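You operate a simulated robot arm through the tools that you are given. There is no shell and no other tool. Be economical: measure what you need, move in short steps, check, and stop when the job is done.

You run a simulated robot arm. Do the job below in one go: nothing can be reset, and whatever is moved stays where it is left.

Task
Stir the green glaze and dip the Dobbrel test tile to its line.
Fine: dip it in that glaze alone; rinse the paddle and stand it in its pot, put the tile back, shut that lid, leave the other buckets, their lids and the other tiles alone, and leave no drips. Set down upright: teal paddle, what you pick out.

It is judged by the outcome, as a careful person would: the job done as asked, and still so three seconds after it is handed in. It fails if anything else is knocked over, pushed out of place, dropped, spilled or broken. Lids that push on must go on centred and level and be pressed home; caps that screw on are set level and turned clockwise until they are tight.

Robot
A 7-joint arm with a two-finger parallel gripper on a trunk, on a base that drives. Base frame: it is fixed to the floor where the robot stands at the start and does not move with it; the origin is under the middle of the robot, x ahead of it, y to its left, z up. Readings come in m, rad, newtons and seconds.
With the tool pointing down near the work surface it reaches from about 0.36 to 0.78 m from the robot's upright axis, wherever it stands. Its first joint turns from -2.897 to 2.897 rad. Places, roughly: blue bucket [0.5, 0.5, 0.9]; cream bucket [0.5, 0.2, 0.9]; green bucket [0.5, 0.8, 0.9]; green lid [0.7, 0.8, 1.2]; grey pot [0.7, -0.2, 0.8]; something [0.6, 0.5, 0.8]; test tile [0.75, 1.25, 1]. Payload 3.91 kg.
The tool frame sits at the grasp point between the pads (the TCP): z along the fingers, y along the line on which they close. The tips reach 0.03 m beyond it. Largest opening 0.11 m; finger width 0.02, thickness 0.01; the body of the gripper, 0.048 by 0.112 m, starts 0.055 m behind the TCP.
Orientation is that of the tool frame in the base frame, as [roll, pitch, yaw] about the fixed x, y, z axes, in that order (R = Rz(yaw) Ry(pitch) Rx(roll)). With the fingers straight down and closing along the base's y, the tool's x points along the base's -x, its y along +y and its z along -z.

Tools
- The arm moves only by the tool move_arm. Its argument "increments" is a list of rows, each a list of 2 entries, a list of its own where there are three numbers: the shift along the base's x, y, z in units of 30 mm (1.0 is 30 mm), then the turn, a rotation vector about the base's x, y, z in units of 4 degrees (1.0 is 4 degrees). In form: [[[dx, dy, dz], [ax, ay, az]], ...]. A call has 1 to 10 rows; each row shifts and turns the commanded pose from where the row before left it. "fingers" is the opening, from 0 (shut) to 1 (fully open), set as the call begins (left out, the last holds). A call with a number of a shift or a turn outside -1 to 1 is refused whole. Rows are played at 5 a second. More than 0.05 m and 0.15 rad between two rows, or a gripper value outside its range, and nothing of the call is played. Where a pose cannot be reached the arm comes as near as it can. A force on the tool above 90 N (or 10 N above the force at the start of the call, whichever is more), or a blocked arm, ends the call early, and 0.2 s more pass. Each finger travels about 0.153 m/s and halts on what it meets, pressing with about 31 N; the grip force reading is that of the motor and also rises with nothing between the fingers. The clock runs only during rows and for 0.2 s after the last one: add rows that do not move to give the fingers time. The reply holds the time, the measured pose of the TCP, the force on the tool along the base axes, the opening and the grip force, in the units named above and with some noise, with the torque about the TCP (base axes, N m) and any sound that the robot's microphone picked up.
- Cameras (640 x 400 px; columns grow to the right, rows downward): "scene" is now at [0.0134, 0.1684, 1.6201]; the picture's right is [0.21, -0.98, 0.00], its down [-0.65, -0.14, -0.75] and it looks along [0.74, 0.15, -0.66] (base axes); focal length 245 px, centre (320, 200). "wrist" rides on the gripper at [0.077, 0.007, -0.114] in the tool frame; the picture's right is [-0.09, 1.00, 0.00], its down [-0.80, -0.07, -0.59] and it looks along [-0.59, -0.05, 0.80] (tool axes); focal length 270 px, centre (320, 200). There is no depth. A picture from a camera that has moved, and an enlarged one, comes with that camera's place and axes in the base frame and with its lens. The place of the scene camera against the robot may be out by one fixed shift of up to 0.025 m in any direction.
- camera(camera): a new picture of that camera. The clock stands still meanwhile.
- lift_body(by): slides the trunk up (or, below 0, down) by that many m; the arm and the scene camera ride with it, the base frame stays. It gives what a move gives, with no picture.
- steer(legs): drives the robot by 1 to 6 legs, each [ahead, turn to the left] in m and rad, along the robot's own axes; the way and the turn of a leg run together, so that a leg with both is an arc; at most 1.5 m and 3.142 rad a leg. The arm and the cameras ride along, it lands a little off, and it stops where it bumps. It gives what a move gives.
- turn_head(pan, tilt): turns the head with the scene camera to pan (to the left, within 2.705 rad either way) and tilt (down, from -0.506 to 1.204), counted from straight ahead of the robot. It gives what a move gives.
- zoom(camera, box): a new picture of the part [left, top, right, bottom] of that camera's present view, enlarged. The clock stands still meanwhile.
- hand_in(): hands the job in; it is judged then, once.

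Work in short steps. Places have to be worked out from the pictures, the camera data and where the tool is seen: move nearer, look again, correct. Check each grasp and each placing, and mend what went wrong. You have 120 turns and 82 pictures in all, those below and enlarged ones among them. Open the gripper and draw the arm clear of the work before you hand the job in, unless the task says otherwise; then end with one line.

The tools are called after ">>>" as a command line: name --argument value ..., lists and objects as JSON in quotes. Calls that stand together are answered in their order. move_arm: Moves the arm, as the interface text tells. Its arguments: {"type":"object","properties":{"increments":{"type":"array"},"fingers":{"type":"number"}},"required":["increments"]} The other tools are called the same way: lift_body (by) slides the trunk up or down; steer (legs) drives the base; turn_head (pan, tilt) turns the head that bears the scene camera; camera (camera) takes a picture; zoom (camera, box) takes an enlarged picture of a part of a camera's view; hand_in () hands the job in.

At the start:

```text
time_s: 0.0
ee_pos: [0.2513, 0.3293, 1.1505]
ee_rot: [3.14, -0.002, -3.14]
ft_force: [0.8, -0.5, 0.4]
wrist_torque: [0.06, -0.02, 0.0]
grip_width: 0.11
gripper_force: 0.1
trunk travel left (down, up): [-0.575, 0.035]
robot x, y, heading: [-0.0007, 0.005, 0.006]
head pan, tilt: [0.208, 0.721]
```

scene: 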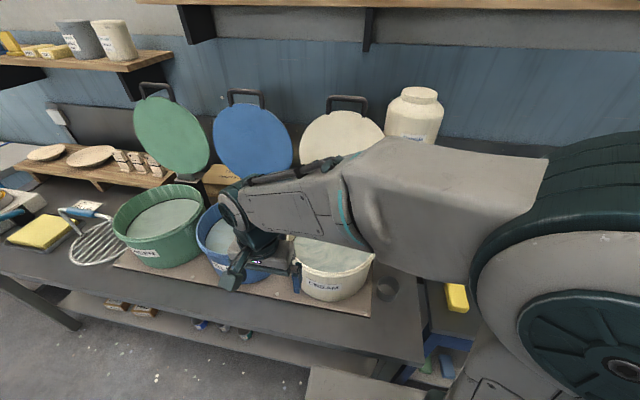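
wrist: 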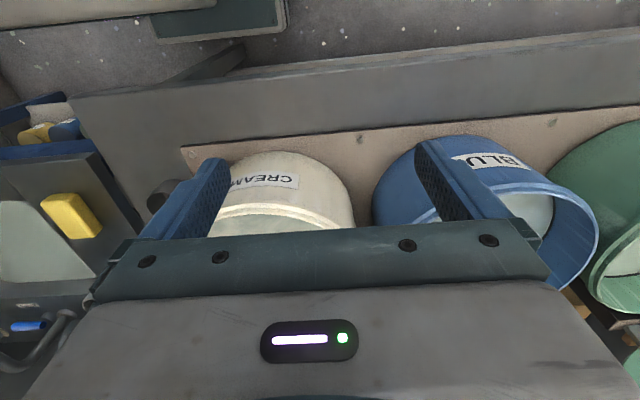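

The arm blocks part of the scene view. I look around with the head first: left and right of the bench.

>>> turn_head --pan 0.9 --tilt 0.6

>>> camera --camera "scene"

>>> turn_head --pan -0.5 --tilt 0.7

>>> camera --camera "scene"

```text
time_s: 1.1
ee_pos: [0.2522, 0.3288, 1.1511]
ee_rot: [3.141, 0.0, -3.141]
ft_force: [0.5, 0.2, 0.8]
wrist_torque: [-0.04, 0.02, 0.03]
grip_width: 0.11
gripper_force: 0.1
trunk travel left (down, up): [-0.575, 0.035]
robot x, y, heading: [-0.0012, 0.0068, -0.001]
head pan, tilt: [0.901, 0.6]
```

```text
79 pictures are left
camera scene: at [-0.0139, 0.2204, 1.6305], right [0.78, -0.62, 0.0], down [-0.35, -0.44, -0.82], along [0.51, 0.65, -0.57], focal length 245 px, centre (320, 200)
```

scene: 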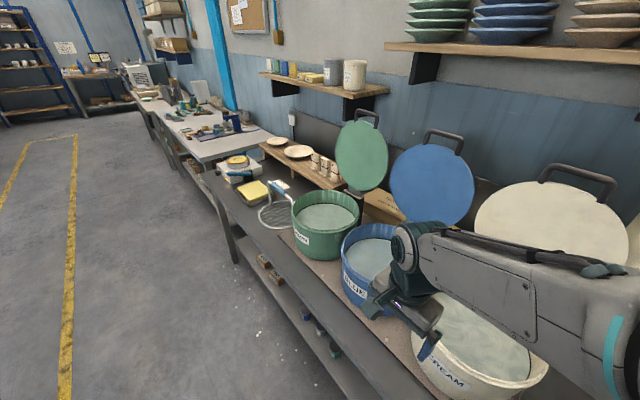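

```text
time_s: 2.6
ee_pos: [0.2513, 0.329, 1.1505]
ee_rot: [3.14, 0.001, -3.14]
ft_force: [-1.2, -0.5, -0.2]
wrist_torque: [-0.02, 0.01, -0.01]
grip_width: 0.1099
gripper_force: 0.1
trunk travel left (down, up): [-0.575, 0.035]
robot x, y, heading: [0.0001, 0.0015, -0.001]
head pan, tilt: [-0.499, 0.7]
```

```text
78 pictures are left
camera scene: at [0.0057, 0.1105, 1.6219], right [-0.48, -0.88, 0.0], down [-0.57, 0.31, -0.77], along [0.67, -0.37, -0.64], focal length 245 px, centre (320, 200)
```

scene: 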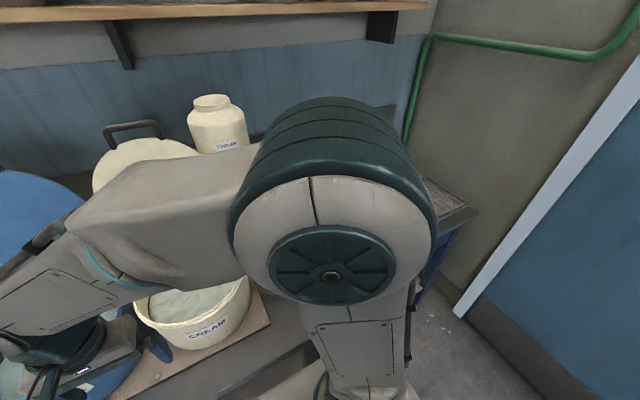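

The right side (grey pot, basin) is hidden by the arm. I move the gripper up and to the right to see it with the wrist camera.

>>> move_arm --increments '[[[0.5, -1, 0.5], [0, 0, 0]], [[0.5, -1, 0.5], [0, 0, 0]], [[0.5, -1, 0.5], [0, 0, 0]], [[0.5, -1, 0.5], [0, 0, 0]], [[0, -1, 0], [0, 0, 0]], [[0, -1, 0], [0, 0, 0]], [[0, -1, 0], [0, 0, 0]], [[0, -1, 0], [0, 0, 0]], [[0, -1, 0], [0, 0, 0]], [[0, -1, 0], [0, 0, 0]]]'

>>> camera --camera "wrist"

>>> move_arm --increments '[[[0, -1, 0], [0, 0, 0]], [[0, -1, 0], [0, 0, 0]], [[0, -1, 0], [0, 0, 0]], [[0, -1, 0], [0, 0, 0]], [[0, -1, 0], [0, 0, 0]], [[0, -1, 0], [0, 0, 0]], [[0, -1, 0], [0, 0, 0]], [[0, -1, 0], [0, 0, 0]]]'

>>> camera --camera "wrist"

>>> turn_head --pan 0.1 --tilt 0.75

>>> camera --camera "scene"

```text
time_s: 4.8
ee_pos: [0.3102, 0.0282, 1.211]
ee_rot: [-3.141, 0.0, -3.139]
ft_force: [0.0, -0.1, -0.1]
wrist_torque: [0.03, 0.0, 0.03]
grip_width: 0.11
gripper_force: 0.1
trunk travel left (down, up): [-0.575, 0.035]
robot x, y, heading: [-0.0018, 0.0002, -0.004]
head pan, tilt: [-0.499, 0.7]
```

```text
77 pictures are left
camera wrist: at [0.2337, 0.0352, 1.3251], right [0.09, 1.0, 0.0], down [0.8, -0.07, 0.59], along [0.59, -0.05, -0.8], focal length 270 px, centre (320, 200)
```

wrist: 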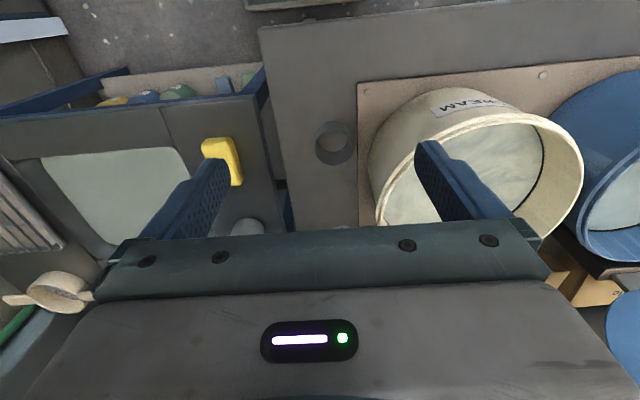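

```text
time_s: 6.6
ee_pos: [0.3124, -0.2115, 1.2102]
ee_rot: [3.141, 0.001, -3.141]
ft_force: [-0.1, 0.1, 0.9]
wrist_torque: [0.01, -0.03, -0.03]
grip_width: 0.1099
gripper_force: 0.0
trunk travel left (down, up): [-0.575, 0.035]
robot x, y, heading: [0.0022, 0.0022, -0.003]
head pan, tilt: [-0.499, 0.7]
```

```text
76 pictures are left
camera wrist: at [0.2349, -0.204, 1.3252], right [0.09, 1.0, 0.0], down [0.8, -0.07, 0.59], along [0.59, -0.05, -0.8], focal length 270 px, centre (320, 200)
```

wrist: 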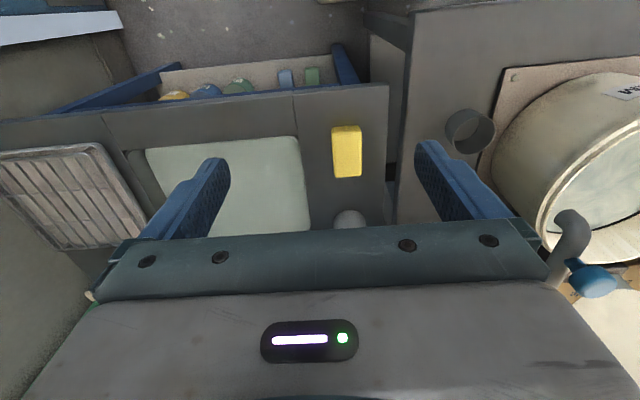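

```text
time_s: 7.6
ee_pos: [0.3115, -0.2104, 1.2098]
ee_rot: [3.14, -0.001, -3.141]
ft_force: [-0.2, 0.0, 0.3]
wrist_torque: [0.0, -0.01, -0.01]
grip_width: 0.1099
gripper_force: 0.0
trunk travel left (down, up): [-0.575, 0.035]
robot x, y, heading: [-0.0015, 0.004, 0.005]
head pan, tilt: [0.099, 0.75]
```

```text
75 pictures are left
camera scene: at [0.0136, 0.159, 1.6176], right [0.1, -1.0, 0.0], down [-0.68, -0.07, -0.73], along [0.73, 0.07, -0.68], focal length 245 px, centre (320, 200)
```

scene: 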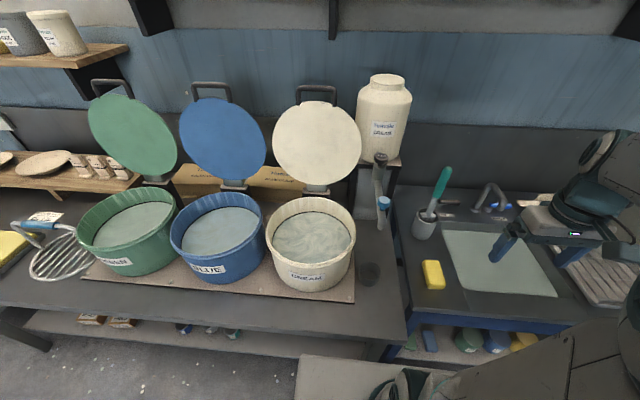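

Teal paddle stands in the grey pot by the sink. Zooming on details: paddle/sink, tiles, and lids.

>>> zoom --camera "scene" --box '[340, 140, 620, 315]'

>>> zoom --camera "scene" --box '[0, 70, 280, 290]'

>>> turn_head --pan 0.7 --tilt 0.6

>>> zoom --camera "scene" --box '[140, 60, 460, 260]'

```text
2.29 times, centred on (480, 228) of scene
camera zoom: at [0.0136, 0.159, 1.6176], right [0.1, -1.0, 0.0], down [-0.68, -0.07, -0.73], along [0.73, 0.07, -0.68], focal length 560 px, centre (-46, 137)
```

zoom: 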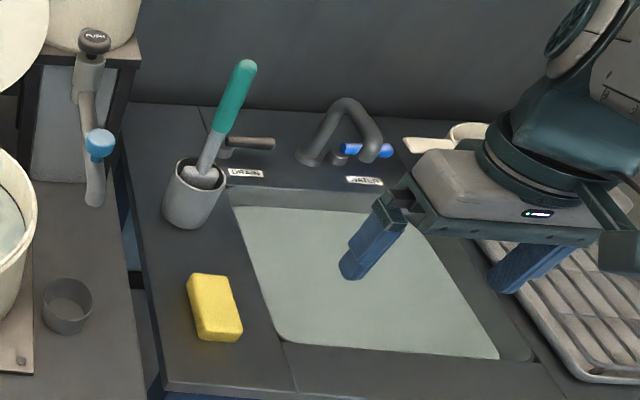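

```text
1.82 times, centred on (140, 180) of scene
camera zoom: at [0.0136, 0.159, 1.6176], right [0.1, -1.0, 0.0], down [-0.68, -0.07, -0.73], along [0.73, 0.07, -0.68], focal length 446 px, centre (647, 236)
```

zoom: 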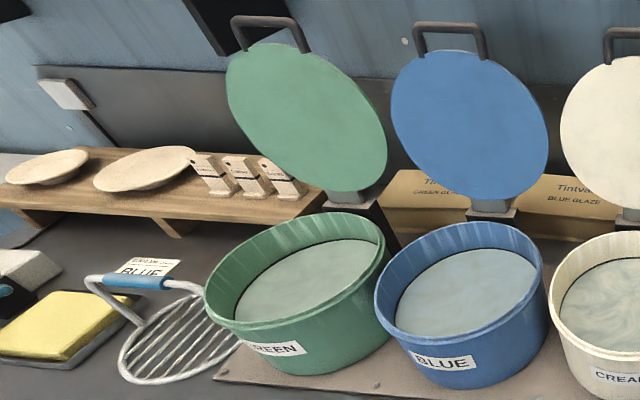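

```text
time_s: 8.6
ee_pos: [0.3124, -0.2105, 1.2101]
ee_rot: [3.14, 0.0, 3.141]
ft_force: [-0.2, -0.2, 1.1]
wrist_torque: [-0.01, 0.01, 0.0]
grip_width: 0.11
gripper_force: 0.1
trunk travel left (down, up): [-0.575, 0.035]
robot x, y, heading: [-0.0046, -0.0006, 0.005]
head pan, tilt: [0.7, 0.6]
```

```text
2.00 times, centred on (300, 160) of scene
camera zoom: at [-0.0013, 0.2078, 1.6305], right [0.64, -0.77, 0.0], down [-0.43, -0.36, -0.82], along [0.63, 0.53, -0.57], focal length 490 px, centre (360, 280)
```

zoom: 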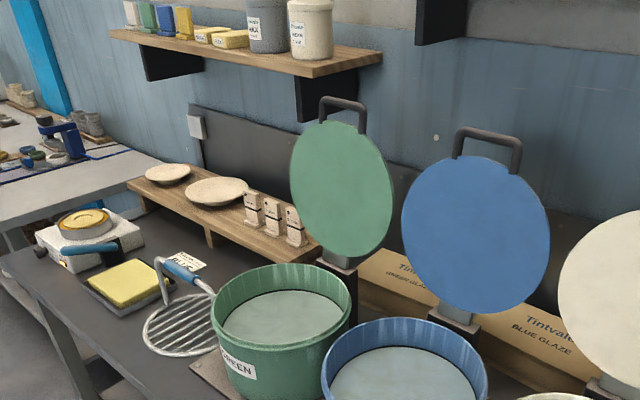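

Hinged lids behind the buckets, tiles on the plank at left. I move the wrist camera for a close look at the pot, taps and labels.

>>> move_arm --increments '[[[1, 0, 0], [0, 0, 0]], [[1, 0, 0], [0, 0, 0]], [[1, 0, 0], [0, 0, 0]], [[0.5, 0, 0], [0, 0, 0]]]'

>>> camera --camera "wrist"

>>> turn_head --pan -0.2 --tilt 0.7

>>> camera --camera "scene"

```text
time_s: 9.6
ee_pos: [0.4168, -0.2124, 1.2108]
ee_rot: [3.14, 0.0, 3.141]
ft_force: [1.4, 0.2, 0.4]
wrist_torque: [0.0, 0.03, 0.03]
grip_width: 0.11
gripper_force: 0.2
trunk travel left (down, up): [-0.575, 0.035]
robot x, y, heading: [-0.001, 0.002, -0.004]
head pan, tilt: [0.7, 0.6]
```

```text
71 pictures are left
camera wrist: at [0.3402, -0.2043, 1.3256], right [0.09, 1.0, 0.0], down [0.8, -0.07, 0.59], along [0.59, -0.05, -0.8], focal length 270 px, centre (320, 200)
```

wrist: 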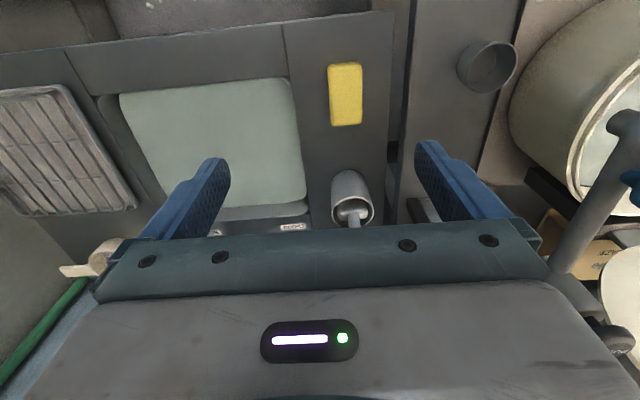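

```text
time_s: 10.8
ee_pos: [0.4146, -0.2124, 1.211]
ee_rot: [3.14, 0.0, 3.141]
ft_force: [-0.5, 0.5, 0.6]
wrist_torque: [0.03, 0.01, 0.0]
grip_width: 0.11
gripper_force: 0.2
trunk travel left (down, up): [-0.575, 0.035]
robot x, y, heading: [0.0015, 0.0029, 0.0]
head pan, tilt: [-0.201, 0.7]
```

```text
70 pictures are left
camera scene: at [0.0144, 0.1341, 1.6219], right [-0.2, -0.98, 0.0], down [-0.63, 0.13, -0.77], along [0.75, -0.15, -0.64], focal length 245 px, centre (320, 200)
```

scene: 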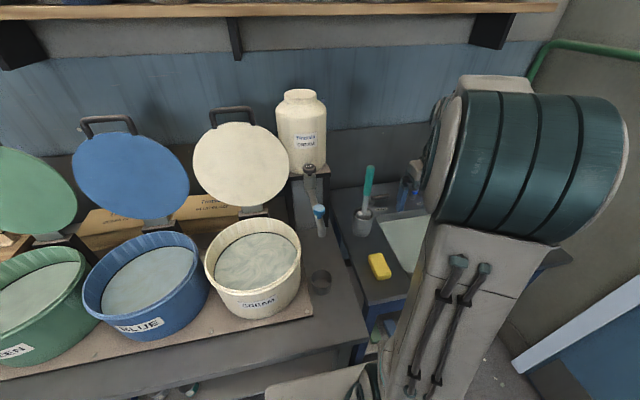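

Pot rim is around (0.66,-0.17,0.94) with the handle top near (0.70,-0.20,1.13). I zoom in on the paddle and sink region and tilt to check labels.

>>> zoom --camera "scene" --box '[320, 150, 432, 220]'

>>> zoom --camera "wrist" --box '[200, 130, 400, 255]'

```text
5.71 times, centred on (376, 185) of scene
camera zoom: at [0.0144, 0.1341, 1.6219], right [-0.2, -0.98, 0.0], down [-0.63, 0.13, -0.77], along [0.75, -0.15, -0.64], focal length 1401 px, centre (0, 286)
```

zoom: 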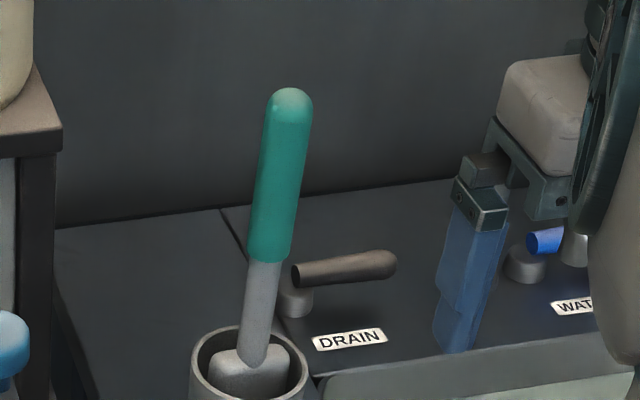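

```text
3.20 times, centred on (300, 192) of wrist
camera zoom: at [0.3396, -0.2043, 1.3256], right [0.09, 1.0, 0.0], down [0.8, -0.07, 0.59], along [0.59, -0.05, -0.8], focal length 865 px, centre (384, 224)
```

zoom: 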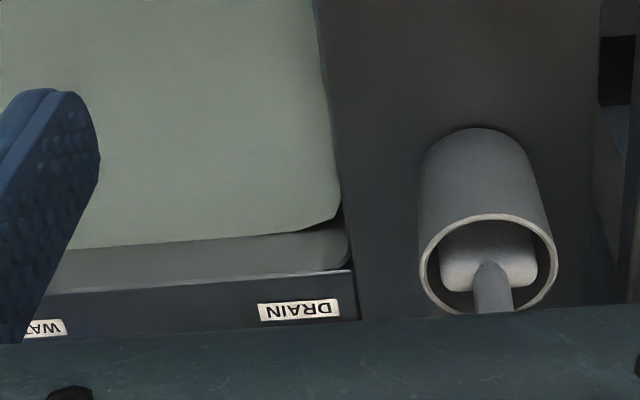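

DRAIN lever and WATER tap are labelled; the paddle blade is in the pot. I move closer above the handle (staying higher than its top) to pin down its position.

>>> move_arm --increments '[[[0, 0, 1], [0, 0, 0]], [[1, 0, 0.5], [0, 0, 0]], [[1, 0, 0], [0, 0, 0]], [[1, 0, 0], [0, 0, 0]], [[1, 0, 0], [0, 0, 0]], [[1, 0, 0], [0, 0, 0]], [[0.6, 0, 0], [0, 0, 0]]]'

>>> camera --camera "wrist"

>>> camera --camera "scene"

```text
time_s: 12.4
ee_pos: [0.5856, -0.211, 1.2539]
ee_rot: [3.14, 0.0, -3.141]
ft_force: [0.2, 0.8, -1.0]
wrist_torque: [-0.02, 0.01, -0.01]
grip_width: 0.1097
gripper_force: 0.1
trunk travel left (down, up): [-0.575, 0.035]
robot x, y, heading: [0.001, 0.0027, 0.005]
head pan, tilt: [-0.201, 0.7]
```

```text
67 pictures are left
camera wrist: at [0.5088, -0.2042, 1.3695], right [0.09, 1.0, 0.0], down [0.8, -0.07, 0.59], along [0.59, -0.05, -0.8], focal length 270 px, centre (320, 200)
```

wrist: 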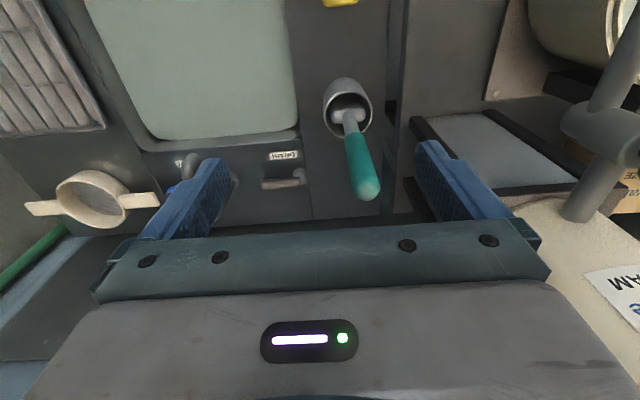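

```text
66 pictures are left
camera scene: at [0.0149, 0.1339, 1.6219], right [-0.2, -0.98, 0.0], down [-0.63, 0.13, -0.76], along [0.75, -0.15, -0.64], focal length 245 px, centre (320, 200)
```

scene: 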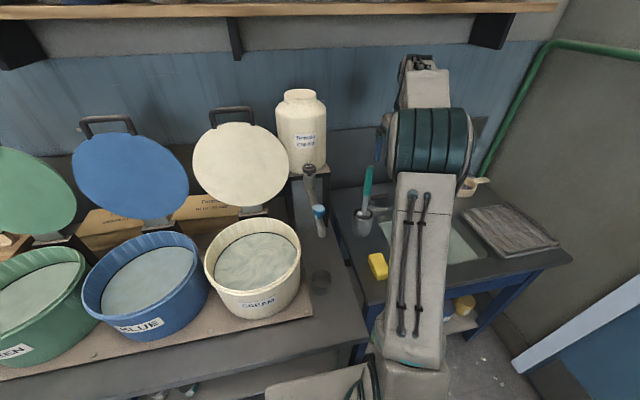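

Triangulated: handle nearly vertical at about (0.667, -0.169), top at z≈1.145. I move above it with fingers open, then descend partway and check.

>>> move_arm --increments '[[[0.9, 0.47, 0], [0, 0, 0]], [[0.9, 0.47, 0], [0, 0, 0]], [[0.9, 0.46, 0], [0, 0, 0]], [[0, 0, -0.8], [0, 0, 0]], [[0, 0, -0.8], [0, 0, 0]], [[0, 0, -0.8], [0, 0, 0]]]' --fingers 1

>>> camera --camera "wrist"

>>> zoom --camera "scene" --box '[300, 90, 460, 260]'

```text
time_s: 13.8
ee_pos: [0.6644, -0.1708, 1.1823]
ee_rot: [3.139, -0.001, 3.141]
ft_force: [-0.7, -0.3, -0.5]
wrist_torque: [0.01, 0.01, 0.0]
grip_width: 0.11
gripper_force: 0.0
trunk travel left (down, up): [-0.575, 0.035]
robot x, y, heading: [0.0024, 0.002, -0.0]
head pan, tilt: [-0.201, 0.7]
```

```text
65 pictures are left
camera wrist: at [0.5879, -0.1632, 1.2975], right [0.09, 1.0, 0.0], down [0.8, -0.07, 0.59], along [0.59, -0.05, -0.8], focal length 270 px, centre (320, 200)
```

wrist: 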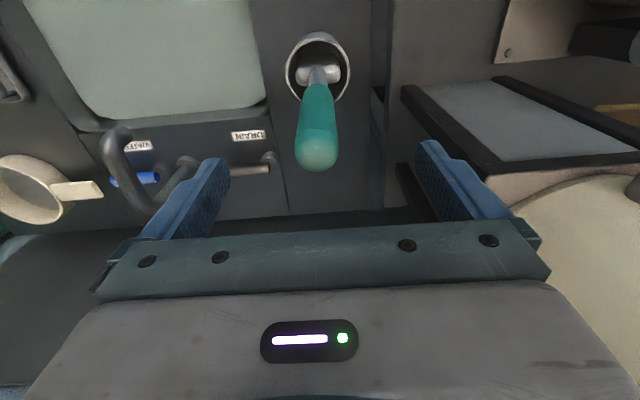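

```text
2.35 times, centred on (380, 175) of scene
camera zoom: at [0.0147, 0.1339, 1.6219], right [-0.2, -0.98, 0.0], down [-0.63, 0.13, -0.76], along [0.75, -0.15, -0.64], focal length 577 px, centre (179, 259)
```

zoom: 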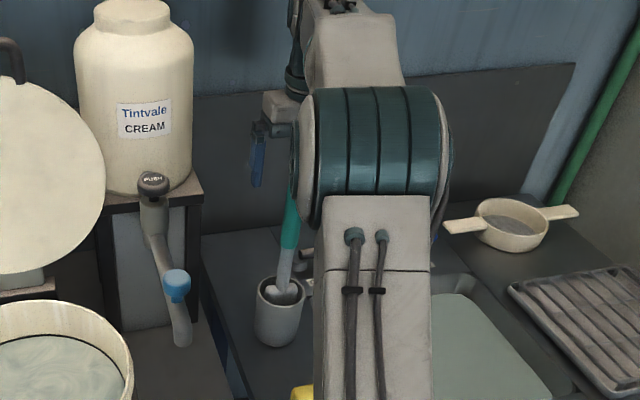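

Handle tip is at about (0.66,-0.17,1.15), between the fingers. I descend to TCP z≈1.12 and close.

>>> move_arm --increments '[[[-0.15, 0, -0.7], [0, 0, 0]], [[0, 0, -0.7], [0, 0, 0]], [[0, 0, -0.7], [0, 0, 0]]]'

>>> move_arm --increments '[[[0, 0, 0], [0, 0, 0]], [[0, 0, 0], [0, 0, 0]], [[0, 0, 0], [0, 0, 0]], [[0, 0, 0], [0, 0, 0]]]' --fingers 0

>>> camera --camera "wrist"

```text
time_s: 14.6
ee_pos: [0.6605, -0.1697, 1.1197]
ee_rot: [3.139, 0.0, 3.141]
ft_force: [1.4, -0.2, 0.4]
wrist_torque: [-0.02, -0.01, 0.07]
grip_width: 0.1099
gripper_force: 0.1
trunk travel left (down, up): [-0.575, 0.035]
robot x, y, heading: [-0.0027, 0.0009, -0.001]
head pan, tilt: [-0.201, 0.7]
```

```text
time_s: 15.6
ee_pos: [0.6606, -0.1704, 1.1202]
ee_rot: [3.14, 0.0, 3.141]
ft_force: [-0.8, -0.2, 0.3]
wrist_torque: [-0.04, 0.01, -0.01]
grip_width: 0.0276
gripper_force: 31.1
trunk travel left (down, up): [-0.575, 0.035]
robot x, y, heading: [-0.0016, 0.0007, 0.003]
head pan, tilt: [-0.201, 0.7]
```

```text
63 pictures are left
camera wrist: at [0.5838, -0.1626, 1.2346], right [0.09, 1.0, 0.0], down [0.8, -0.07, 0.59], along [0.59, -0.05, -0.8], focal length 270 px, centre (320, 200)
```

wrist: 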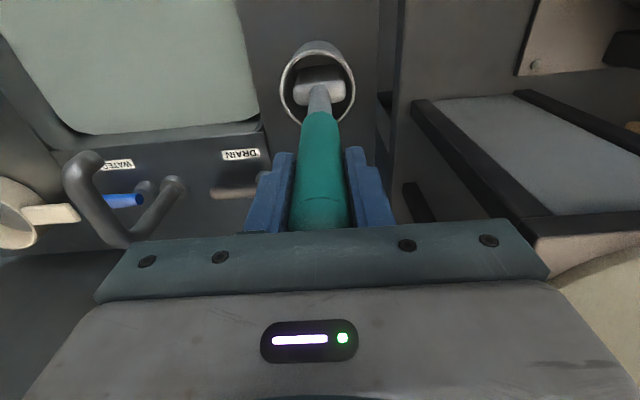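

Firm grip (27.6 mm). Lift the paddle straight up.

>>> move_arm --increments '[[[0, 0, 0.5], [0, 0, 0]], [[0, 0, 0.5], [0, 0, 0]], [[0, 0, 0.7], [0, 0, 0]], [[0, 0, 0.8], [0, 0, 0]], [[0, 0, 0.8], [0, 0, 0]], [[0, 0, 0.8], [0, 0, 0]], [[0, 0, 0.8], [0, 0, 0]], [[0, 0, 0.8], [0, 0, 0]], [[0, 0, 0.8], [0, 0, 0]]]'

>>> camera --camera "wrist"

>>> zoom --camera "scene" --box '[240, 40, 560, 260]'

```text
time_s: 17.6
ee_pos: [0.6603, -0.1684, 1.304]
ee_rot: [3.139, 0.001, -3.14]
ft_force: [0.0, -0.1, -2.7]
wrist_torque: [-0.03, 0.0, 0.01]
grip_width: 0.0278
gripper_force: 30.9
out of reach, approached as far as the arm can: row 9
trunk travel left (down, up): [-0.575, 0.035]
robot x, y, heading: [0.0008, 0.0026, -0.002]
head pan, tilt: [-0.201, 0.7]
```

```text
62 pictures are left
camera wrist: at [0.5834, -0.1615, 1.4186], right [0.09, 1.0, 0.0], down [0.8, -0.07, 0.59], along [0.59, -0.05, -0.8], focal length 270 px, centre (320, 200)
```

wrist: 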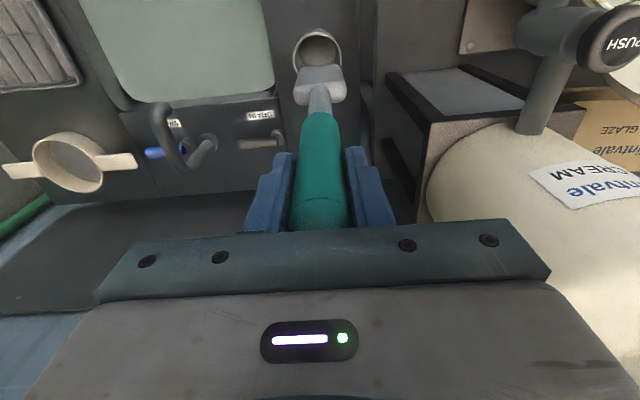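

```text
1.82 times, centred on (400, 150) of scene
camera zoom: at [0.0143, 0.134, 1.6219], right [-0.2, -0.98, 0.0], down [-0.63, 0.13, -0.76], along [0.75, -0.15, -0.64], focal length 446 px, centre (174, 291)
```

zoom: 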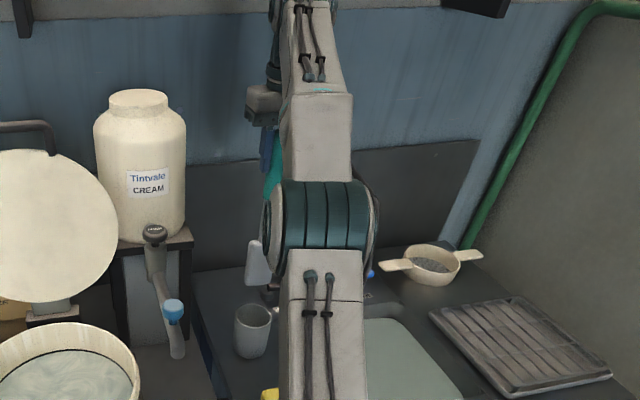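

Paddle is clear and vertical, bottom ≈ z 1.03. I raise the trunk a little and pull the arm in before driving.

>>> lift_body --by 0.03

>>> move_arm --increments '[[[-1, 0, 0], [0, 0, 0]], [[-1, 0, 0.2], [0, 0, 0]], [[-1, 0, 0.2], [0, 0, 0]], [[-1, 0, 0.2], [0, 0, 0]], [[-1, 0, 0.2], [0, 0, 0]], [[-1, 0, 0.2], [0, 0, 0]], [[-1, 0, 0.2], [0, 0, 0]], [[-1, 0.5, 0], [0, 0, 0]], [[-0.5, 0.5, 0], [0, 0, 0]], [[0, 0.5, 0], [0, 0, 0]]]'

>>> camera --camera "wrist"

```text
time_s: 18.3
ee_pos: [0.6602, -0.1686, 1.3338]
ee_rot: [3.138, 0.0, 3.142]
ft_force: [0.1, 0.2, -2.0]
wrist_torque: [-0.01, -0.01, -0.04]
grip_width: 0.0278
gripper_force: 31.2
trunk travel left (down, up): [-0.605, 0.005]
robot x, y, heading: [0.001, 0.0029, -0.001]
head pan, tilt: [-0.201, 0.7]
```

```text
time_s: 20.5
ee_pos: [0.4053, -0.1238, 1.3688]
ee_rot: [3.14, -0.001, -3.141]
ft_force: [0.0, 0.6, -1.9]
wrist_torque: [-0.03, 0.02, 0.0]
grip_width: 0.0275
gripper_force: 30.4
trunk travel left (down, up): [-0.605, 0.005]
robot x, y, heading: [0.0016, 0.0004, -0.002]
head pan, tilt: [-0.201, 0.7]
```

```text
60 pictures are left
camera wrist: at [0.3282, -0.1165, 1.4839], right [0.09, 1.0, 0.0], down [0.8, -0.07, 0.59], along [0.59, -0.05, -0.8], focal length 270 px, centre (320, 200)
```

wrist: 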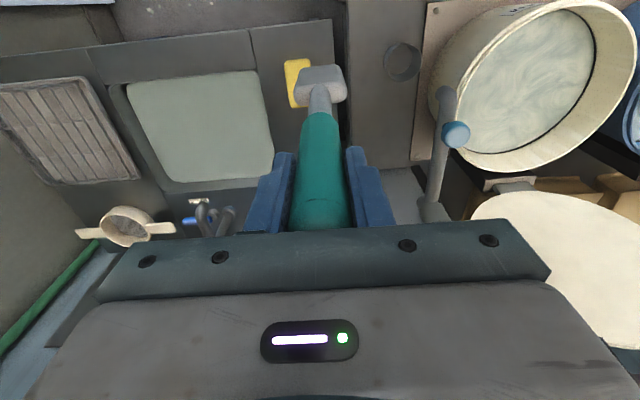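

Path is clear at this height. Drive left along the bench: turn, ahead 0.75 m, turn back.

>>> steer --legs '[[0, 1.571], [0.75, 0], [0, -1.571]]'

>>> turn_head --pan 0.3 --tilt 0.7

>>> camera --camera "scene"

>>> camera --camera "wrist"

```text
time_s: 23.2
ee_pos: [0.3237, 0.2036, 1.3693]
ee_rot: [-3.141, -0.003, -2.27]
ft_force: [-1.0, 1.6, -1.8]
wrist_torque: [-0.06, 0.0, 0.0]
grip_width: 0.0278
gripper_force: 30.8
trunk travel left (down, up): [-0.605, 0.005]
robot x, y, heading: [-0.041, -0.0248, 0.661]
head pan, tilt: [-0.201, 0.7]
stopped in leg 1: the robot was blocked; the commanded pose is now the measured one
```

```text
time_s: 24.2
ee_pos: [0.3287, 0.1982, 1.369]
ee_rot: [3.141, 0.001, -2.273]
ft_force: [0.3, 0.6, -2.9]
wrist_torque: [0.02, -0.01, 0.02]
grip_width: 0.0275
gripper_force: 31.1
trunk travel left (down, up): [-0.605, 0.005]
robot x, y, heading: [-0.0369, -0.0216, 0.665]
head pan, tilt: [0.3, 0.7]
```

```text
59 pictures are left
camera scene: at [-0.1337, 0.1168, 1.6519], right [0.82, -0.57, 0.0], down [-0.37, -0.53, -0.76], along [0.44, 0.63, -0.64], focal length 245 px, centre (320, 200)
```

scene: 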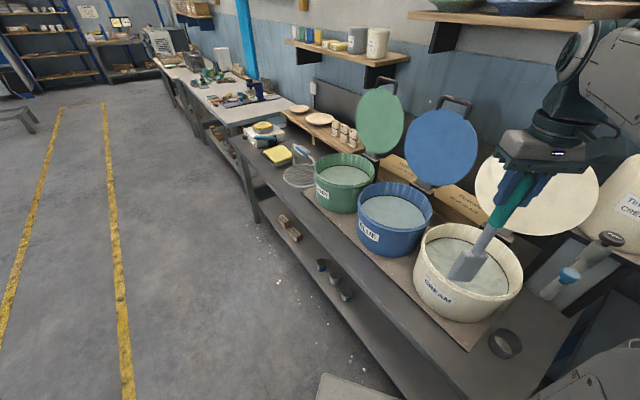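

```text
58 pictures are left
camera wrist: at [0.2739, 0.1442, 1.4837], right [-0.7, 0.71, 0.0], down [0.57, 0.57, 0.59], along [0.42, 0.42, -0.8], focal length 270 px, centre (320, 200)
```

wrist: 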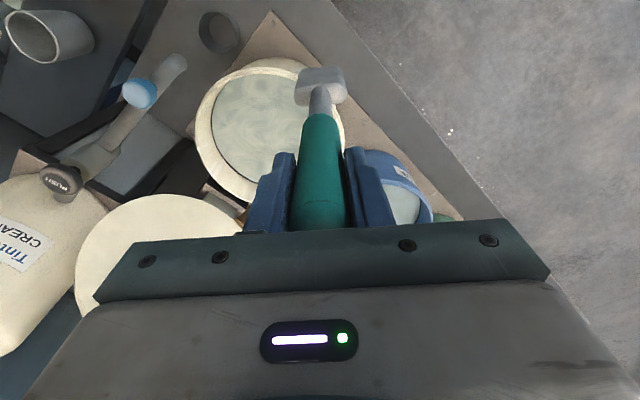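

The base bumped the bench while turning. I back off along the heading, then finish turning, drive, turn back and approach.

>>> steer --legs '[[-0.3, 0], [0, 0.906], [0.95, 0], [0, -1.571]]'

>>> camera --camera "scene"

```text
time_s: 36.9
ee_pos: [0.1444, 0.6955, 1.368]
ee_rot: [3.138, -0.002, -2.92]
ft_force: [0.0, 0.0, -1.1]
wrist_torque: [0.02, 0.0, -0.01]
grip_width: 0.0277
gripper_force: 31.3
trunk travel left (down, up): [-0.605, 0.005]
robot x, y, heading: [-0.2811, 0.7409, 0.018]
head pan, tilt: [0.3, 0.7]
```

```text
57 pictures are left
camera scene: at [-0.2706, 0.9143, 1.6519], right [0.31, -0.95, 0.0], down [-0.61, -0.2, -0.76], along [0.73, 0.24, -0.64], focal length 245 px, centre (320, 200)
```

scene: 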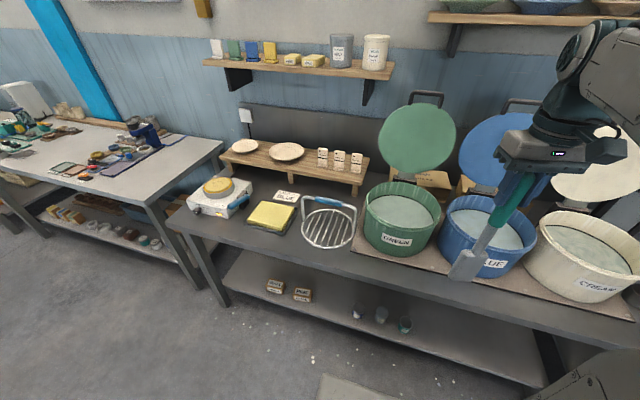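

Robot is now at (-0.28, 0.74), bench in view. I drive ahead to the same stand-off as at the start, then straighten the tool yaw.

>>> steer --legs '[[0.27, 0]]'

>>> move_arm --increments '[[[0, 0, 0], [0, 0, -0.8]], [[0, 0, 0], [0, 0, -0.8]], [[0, 0, 0], [0, 0, -0.8]], [[0, 0, 0], [0, 0, -0.75]]]'

>>> camera --camera "wrist"

>>> camera --camera "scene"

```text
time_s: 38.8
ee_pos: [0.4146, 0.6998, 1.3693]
ee_rot: [3.14, -0.001, -2.919]
ft_force: [-0.2, 0.3, -1.1]
wrist_torque: [0.01, 0.05, 0.0]
grip_width: 0.0276
gripper_force: 30.8
trunk travel left (down, up): [-0.605, 0.005]
robot x, y, heading: [-0.0092, 0.7455, 0.013]
head pan, tilt: [0.3, 0.7]
```

```text
time_s: 39.8
ee_pos: [0.4143, 0.7005, 1.3681]
ee_rot: [3.141, -0.002, 3.141]
ft_force: [-0.8, 0.1, -1.5]
wrist_torque: [0.02, -0.02, -0.01]
grip_width: 0.0278
gripper_force: 31.2
trunk travel left (down, up): [-0.605, 0.005]
robot x, y, heading: [-0.0098, 0.7444, 0.02]
head pan, tilt: [0.3, 0.7]
```

```text
56 pictures are left
camera wrist: at [0.3377, 0.7083, 1.4837], right [0.09, 1.0, 0.0], down [0.8, -0.07, 0.59], along [0.59, -0.05, -0.8], focal length 270 px, centre (320, 200)
```

wrist: 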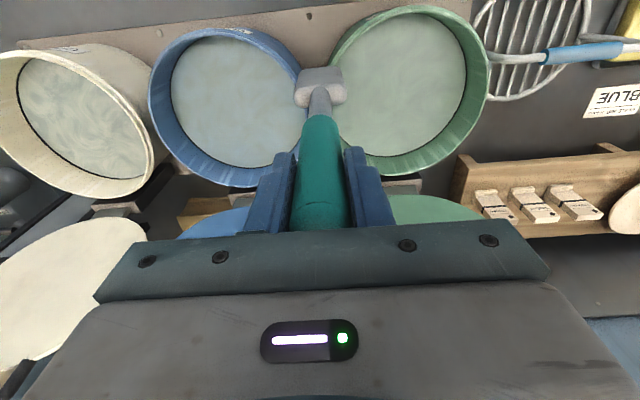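

```text
55 pictures are left
camera scene: at [-0.0009, 0.9191, 1.6519], right [0.31, -0.95, 0.0], down [-0.61, -0.2, -0.76], along [0.73, 0.24, -0.64], focal length 245 px, centre (320, 200)
```

scene: 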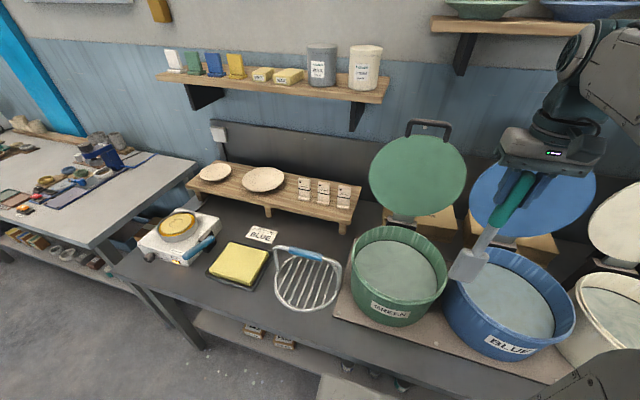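

Green bucket centre is about (0.47,0.845). I move the paddle over it, high, and check with both cameras.

>>> move_arm --increments '[[[0.4, 1, 0], [0, 0, 0]], [[0.4, 1, 0], [0, 0, 0]], [[0.4, 1, 0], [0, 0, 0]], [[0.4, 1, 0], [0, 0, 0]], [[0.3, 0.8, 0], [0, 0, 0]]]'

>>> camera --camera "wrist"

>>> zoom --camera "scene" --box '[260, 120, 580, 360]'

```text
time_s: 41.0
ee_pos: [0.4721, 0.8464, 1.3686]
ee_rot: [3.141, -0.002, -3.14]
ft_force: [-0.1, 0.3, -1.2]
wrist_torque: [0.0, -0.01, -0.01]
grip_width: 0.0276
gripper_force: 31.3
trunk travel left (down, up): [-0.605, 0.005]
robot x, y, heading: [-0.0114, 0.7477, 0.014]
head pan, tilt: [0.3, 0.7]
```

```text
54 pictures are left
camera wrist: at [0.396, 0.8534, 1.4833], right [0.09, 1.0, 0.0], down [0.8, -0.07, 0.59], along [0.59, -0.05, -0.81], focal length 270 px, centre (320, 200)
```

wrist: 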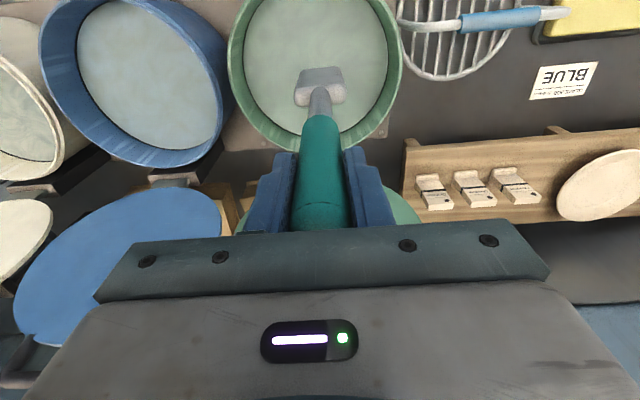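

```text
1.67 times, centred on (420, 240) of scene
camera zoom: at [-0.0004, 0.9199, 1.6518], right [0.31, -0.95, 0.0], down [-0.61, -0.2, -0.76], along [0.73, 0.24, -0.64], focal length 409 px, centre (153, 133)
```

zoom: 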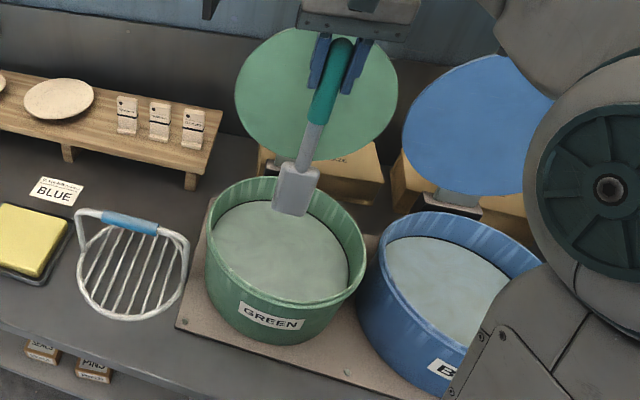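

Rim centre ≈ (0.473,0.838,1.06); glaze ≈ z 0.99. I lower the paddle into the centre of the green glaze gradually, watching forces.

>>> move_arm --increments '[[[0, -0.25, 0], [0, 0, 0]], [[0, 0, -0.9], [0, 0, 0]], [[0, 0, -0.9], [0, 0, 0]], [[0, 0, -0.8], [0, 0, 0]], [[0, 0, -0.6], [0, 0, 0]], [[0, 0, -0.6], [0, 0, 0]], [[0, 0, -0.6], [0, 0, 0]]]'

>>> zoom --camera "scene" --box '[300, 140, 520, 340]'

```text
time_s: 42.6
ee_pos: [0.4731, 0.8364, 1.2377]
ee_rot: [3.141, 0.0, -3.14]
ft_force: [-0.1, 0.0, -2.5]
wrist_torque: [0.02, 0.04, 0.0]
grip_width: 0.0274
gripper_force: 30.6
trunk travel left (down, up): [-0.605, 0.005]
robot x, y, heading: [-0.0111, 0.7462, 0.016]
head pan, tilt: [0.3, 0.7]
```

```text
2.00 times, centred on (410, 240) of scene
camera zoom: at [-0.0006, 0.9192, 1.6519], right [0.31, -0.95, 0.0], down [-0.61, -0.2, -0.76], along [0.73, 0.24, -0.64], focal length 490 px, centre (140, 120)
```

zoom: 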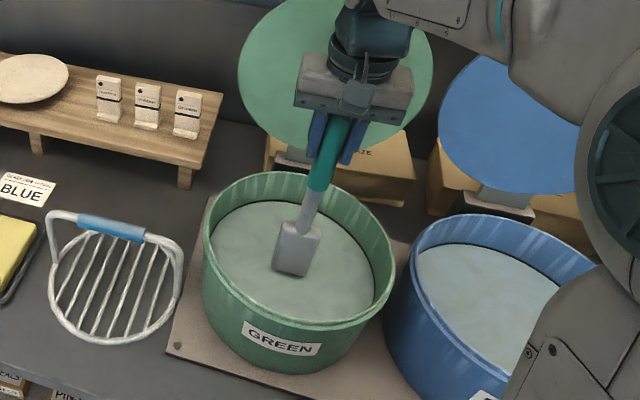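

Blade bottom is about at the surface. I lower 5 cm further and look again.

>>> move_arm --increments '[[[0, 0, -0.5], [0, 0, 0]], [[0, 0, -0.5], [0, 0, 0]], [[0, 0, -0.4], [0, 0, 0]]]'

>>> zoom --camera "scene" --box '[330, 190, 470, 320]'

```text
time_s: 43.4
ee_pos: [0.4713, 0.8371, 1.1944]
ee_rot: [3.14, -0.003, -3.139]
ft_force: [0.3, 0.7, -2.3]
wrist_torque: [-0.01, -0.01, -0.03]
grip_width: 0.0278
gripper_force: 30.8
trunk travel left (down, up): [-0.605, 0.005]
robot x, y, heading: [-0.0107, 0.7457, 0.015]
head pan, tilt: [0.3, 0.7]
```

```text
3.08 times, centred on (400, 255) of scene
camera zoom: at [-0.0007, 0.9193, 1.6519], right [0.31, -0.95, 0.0], down [-0.61, -0.2, -0.76], along [0.73, 0.24, -0.64], focal length 754 px, centre (74, 31)
```

zoom: 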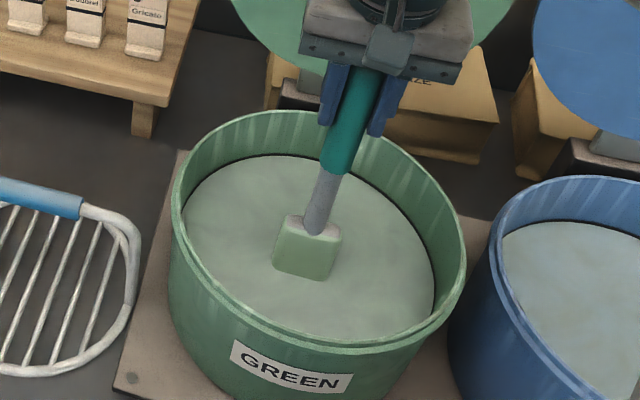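

The blade is immersed up to near its top. I move off centre and stir in circles of 45 mm radius.

>>> move_arm --increments '[[[0, 0, -0.3], [0, 0, 0]], [[0.75, 0, 0], [0, 0, 0]], [[0.75, 0, 0], [0, 0, 0]]]'

>>> move_arm --increments '[[[-0.2865, 0.8817, 0], [0, 0, 0]], [[-0.75, 0.5449, 0], [0, 0, 0]], [[-0.927, 0, 0], [0, 0, 0]], [[-0.75, -0.5449, 0], [0, 0, 0]], [[-0.2865, -0.8817, 0], [0, 0, 0]], [[0.2865, -0.8817, 0], [0, 0, 0]], [[0.75, -0.5449, 0], [0, 0, 0]], [[0.927, 0, 0], [0, 0, 0]], [[0.75, 0.5449, 0], [0, 0, 0]], [[0.2865, 0.8817, 0], [0, 0, 0]]]'

>>> zoom --camera "scene" --box '[330, 190, 470, 320]'

```text
time_s: 44.2
ee_pos: [0.5169, 0.8372, 1.185]
ee_rot: [3.141, -0.002, -3.139]
ft_force: [0.2, -0.1, -2.1]
wrist_torque: [0.01, -0.03, -0.02]
grip_width: 0.0272
gripper_force: 31.2
trunk travel left (down, up): [-0.605, 0.005]
robot x, y, heading: [-0.008, 0.7459, 0.014]
head pan, tilt: [0.3, 0.7]
```

```text
time_s: 46.4
ee_pos: [0.5175, 0.8392, 1.185]
ee_rot: [-3.142, -0.004, -3.139]
ft_force: [-0.5, 0.3, -1.9]
wrist_torque: [-0.03, 0.01, -0.04]
grip_width: 0.0278
gripper_force: 30.8
trunk travel left (down, up): [-0.605, 0.005]
robot x, y, heading: [-0.0126, 0.7446, 0.02]
head pan, tilt: [0.3, 0.7]
```

```text
3.08 times, centred on (400, 255) of scene
camera zoom: at [-0.0007, 0.92, 1.6518], right [0.31, -0.95, 0.0], down [-0.61, -0.2, -0.76], along [0.73, 0.24, -0.64], focal length 754 px, centre (74, 31)
```

zoom: 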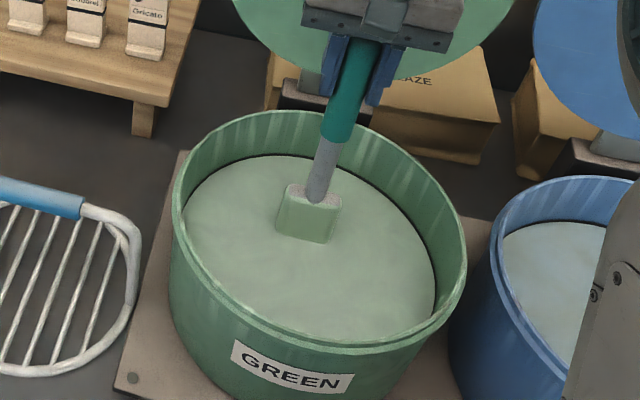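

Only part of the blade is under the surface (waterline ≈ 0.945). I lower in small steps, watching for floor contact.

>>> move_arm --increments '[[[0, 0, -0.15], [0, 0, 0]], [[0, 0, -0.15], [0, 0, 0]], [[0, 0, -0.15], [0, 0, 0]], [[0, 0, -0.15], [0, 0, 0]]]'

>>> zoom --camera "scene" --box '[330, 190, 470, 320]'

```text
time_s: 47.4
ee_pos: [0.5159, 0.8376, 1.1669]
ee_rot: [3.141, -0.002, -3.14]
ft_force: [0.8, -0.5, -2.2]
wrist_torque: [-0.01, 0.01, -0.02]
grip_width: 0.0277
gripper_force: 31.1
trunk travel left (down, up): [-0.605, 0.005]
robot x, y, heading: [-0.0127, 0.7426, 0.018]
head pan, tilt: [0.3, 0.7]
```

```text
3.08 times, centred on (400, 255) of scene
camera zoom: at [-0.0007, 0.9193, 1.6519], right [0.31, -0.95, 0.0], down [-0.61, -0.2, -0.76], along [0.73, 0.24, -0.64], focal length 754 px, centre (74, 31)
```

zoom: 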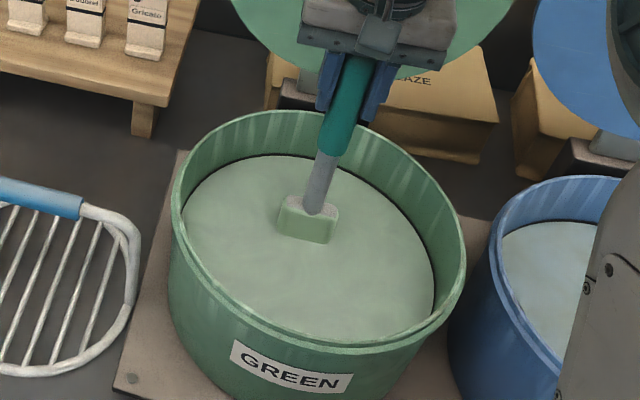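

Confirmed opaque surface; blade two-thirds under. Lower another 2 cm carefully.

>>> move_arm --increments '[[[0, 0, -0.1], [0, 0, 0]], [[0, 0, -0.1], [0, 0, 0]], [[0, 0, -0.1], [0, 0, 0]], [[0, 0, -0.1], [0, 0, 0]], [[0, 0, -0.1], [0, 0, 0]], [[0, 0, -0.1], [0, 0, 0]], [[0, 0, -0.1], [0, 0, 0]]]'

```text
time_s: 49.0
ee_pos: [0.5168, 0.8374, 1.1466]
ee_rot: [3.139, -0.001, -3.14]
ft_force: [-0.2, 0.5, -1.1]
wrist_torque: [-0.01, -0.02, -0.02]
grip_width: 0.0276
gripper_force: 30.9
trunk travel left (down, up): [-0.605, 0.005]
robot x, y, heading: [-0.0096, 0.7439, 0.018]
head pan, tilt: [0.3, 0.7]
```

No floor contact; blade now about fully submerged. Stir several circles.

>>> move_arm --increments '[[[-0.2865, 0.8817, 0], [0, 0, 0]], [[-0.75, 0.5449, 0], [0, 0, 0]], [[-0.927, 0, 0], [0, 0, 0]], [[-0.75, -0.5449, 0], [0, 0, 0]], [[-0.2865, -0.8817, 0], [0, 0, 0]], [[0.2865, -0.8817, 0], [0, 0, 0]], [[0.75, -0.5449, 0], [0, 0, 0]], [[0.927, 0, 0], [0, 0, 0]], [[0.75, 0.5449, 0], [0, 0, 0]], [[0.2865, 0.8817, 0], [0, 0, 0]]]'

>>> move_arm --increments '[[[-0.2865, 0.8817, 0], [0, 0, 0]], [[-0.75, 0.5449, 0], [0, 0, 0]], [[-0.927, 0, 0], [0, 0, 0]], [[-0.75, -0.5449, 0], [0, 0, 0]], [[-0.2865, -0.8817, 0], [0, 0, 0]], [[0.2865, -0.8817, 0], [0, 0, 0]], [[0.75, -0.5449, 0], [0, 0, 0]], [[0.927, 0, 0], [0, 0, 0]], [[0.75, 0.5449, 0], [0, 0, 0]], [[0.2865, 0.8817, 0], [0, 0, 0]]]'

>>> move_arm --increments '[[[-0.2865, 0.8817, 0], [0, 0, 0]], [[-0.75, 0.5449, 0], [0, 0, 0]], [[-0.927, 0, 0], [0, 0, 0]], [[-0.75, -0.5449, 0], [0, 0, 0]], [[-0.2865, -0.8817, 0], [0, 0, 0]], [[0.2865, -0.8817, 0], [0, 0, 0]], [[0.75, -0.5449, 0], [0, 0, 0]], [[0.927, 0, 0], [0, 0, 0]], [[0.75, 0.5449, 0], [0, 0, 0]], [[0.2865, 0.8817, 0], [0, 0, 0]]]'

>>> camera --camera "scene"

```text
time_s: 51.2
ee_pos: [0.5161, 0.839, 1.1471]
ee_rot: [3.141, -0.002, -3.139]
ft_force: [0.7, -0.7, -2.3]
wrist_torque: [0.01, -0.02, -0.02]
grip_width: 0.0276
gripper_force: 31.0
trunk travel left (down, up): [-0.605, 0.005]
robot x, y, heading: [-0.0106, 0.743, 0.019]
head pan, tilt: [0.3, 0.7]
```

```text
time_s: 53.4
ee_pos: [0.5184, 0.8383, 1.1472]
ee_rot: [-3.141, -0.002, -3.14]
ft_force: [0.5, 0.2, -2.0]
wrist_torque: [-0.03, 0.01, -0.01]
grip_width: 0.0274
gripper_force: 30.8
trunk travel left (down, up): [-0.605, 0.005]
robot x, y, heading: [-0.0093, 0.7446, 0.013]
head pan, tilt: [0.3, 0.7]
```

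```text
time_s: 55.6
ee_pos: [0.5176, 0.8396, 1.1462]
ee_rot: [3.141, -0.002, -3.139]
ft_force: [-0.2, -0.3, -1.0]
wrist_torque: [0.02, 0.03, 0.01]
grip_width: 0.0275
gripper_force: 31.5
trunk travel left (down, up): [-0.605, 0.005]
robot x, y, heading: [-0.0108, 0.7482, 0.02]
head pan, tilt: [0.3, 0.7]
```

```text
48 pictures are left
camera scene: at [-0.0007, 0.92, 1.6518], right [0.31, -0.95, 0.0], down [-0.61, -0.2, -0.76], along [0.73, 0.24, -0.64], focal length 245 px, centre (320, 200)
```

scene: 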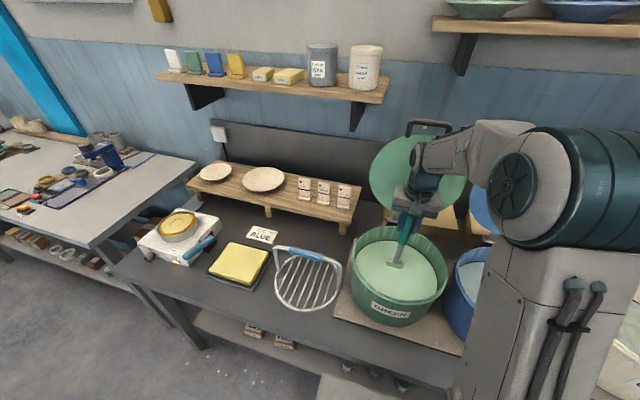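

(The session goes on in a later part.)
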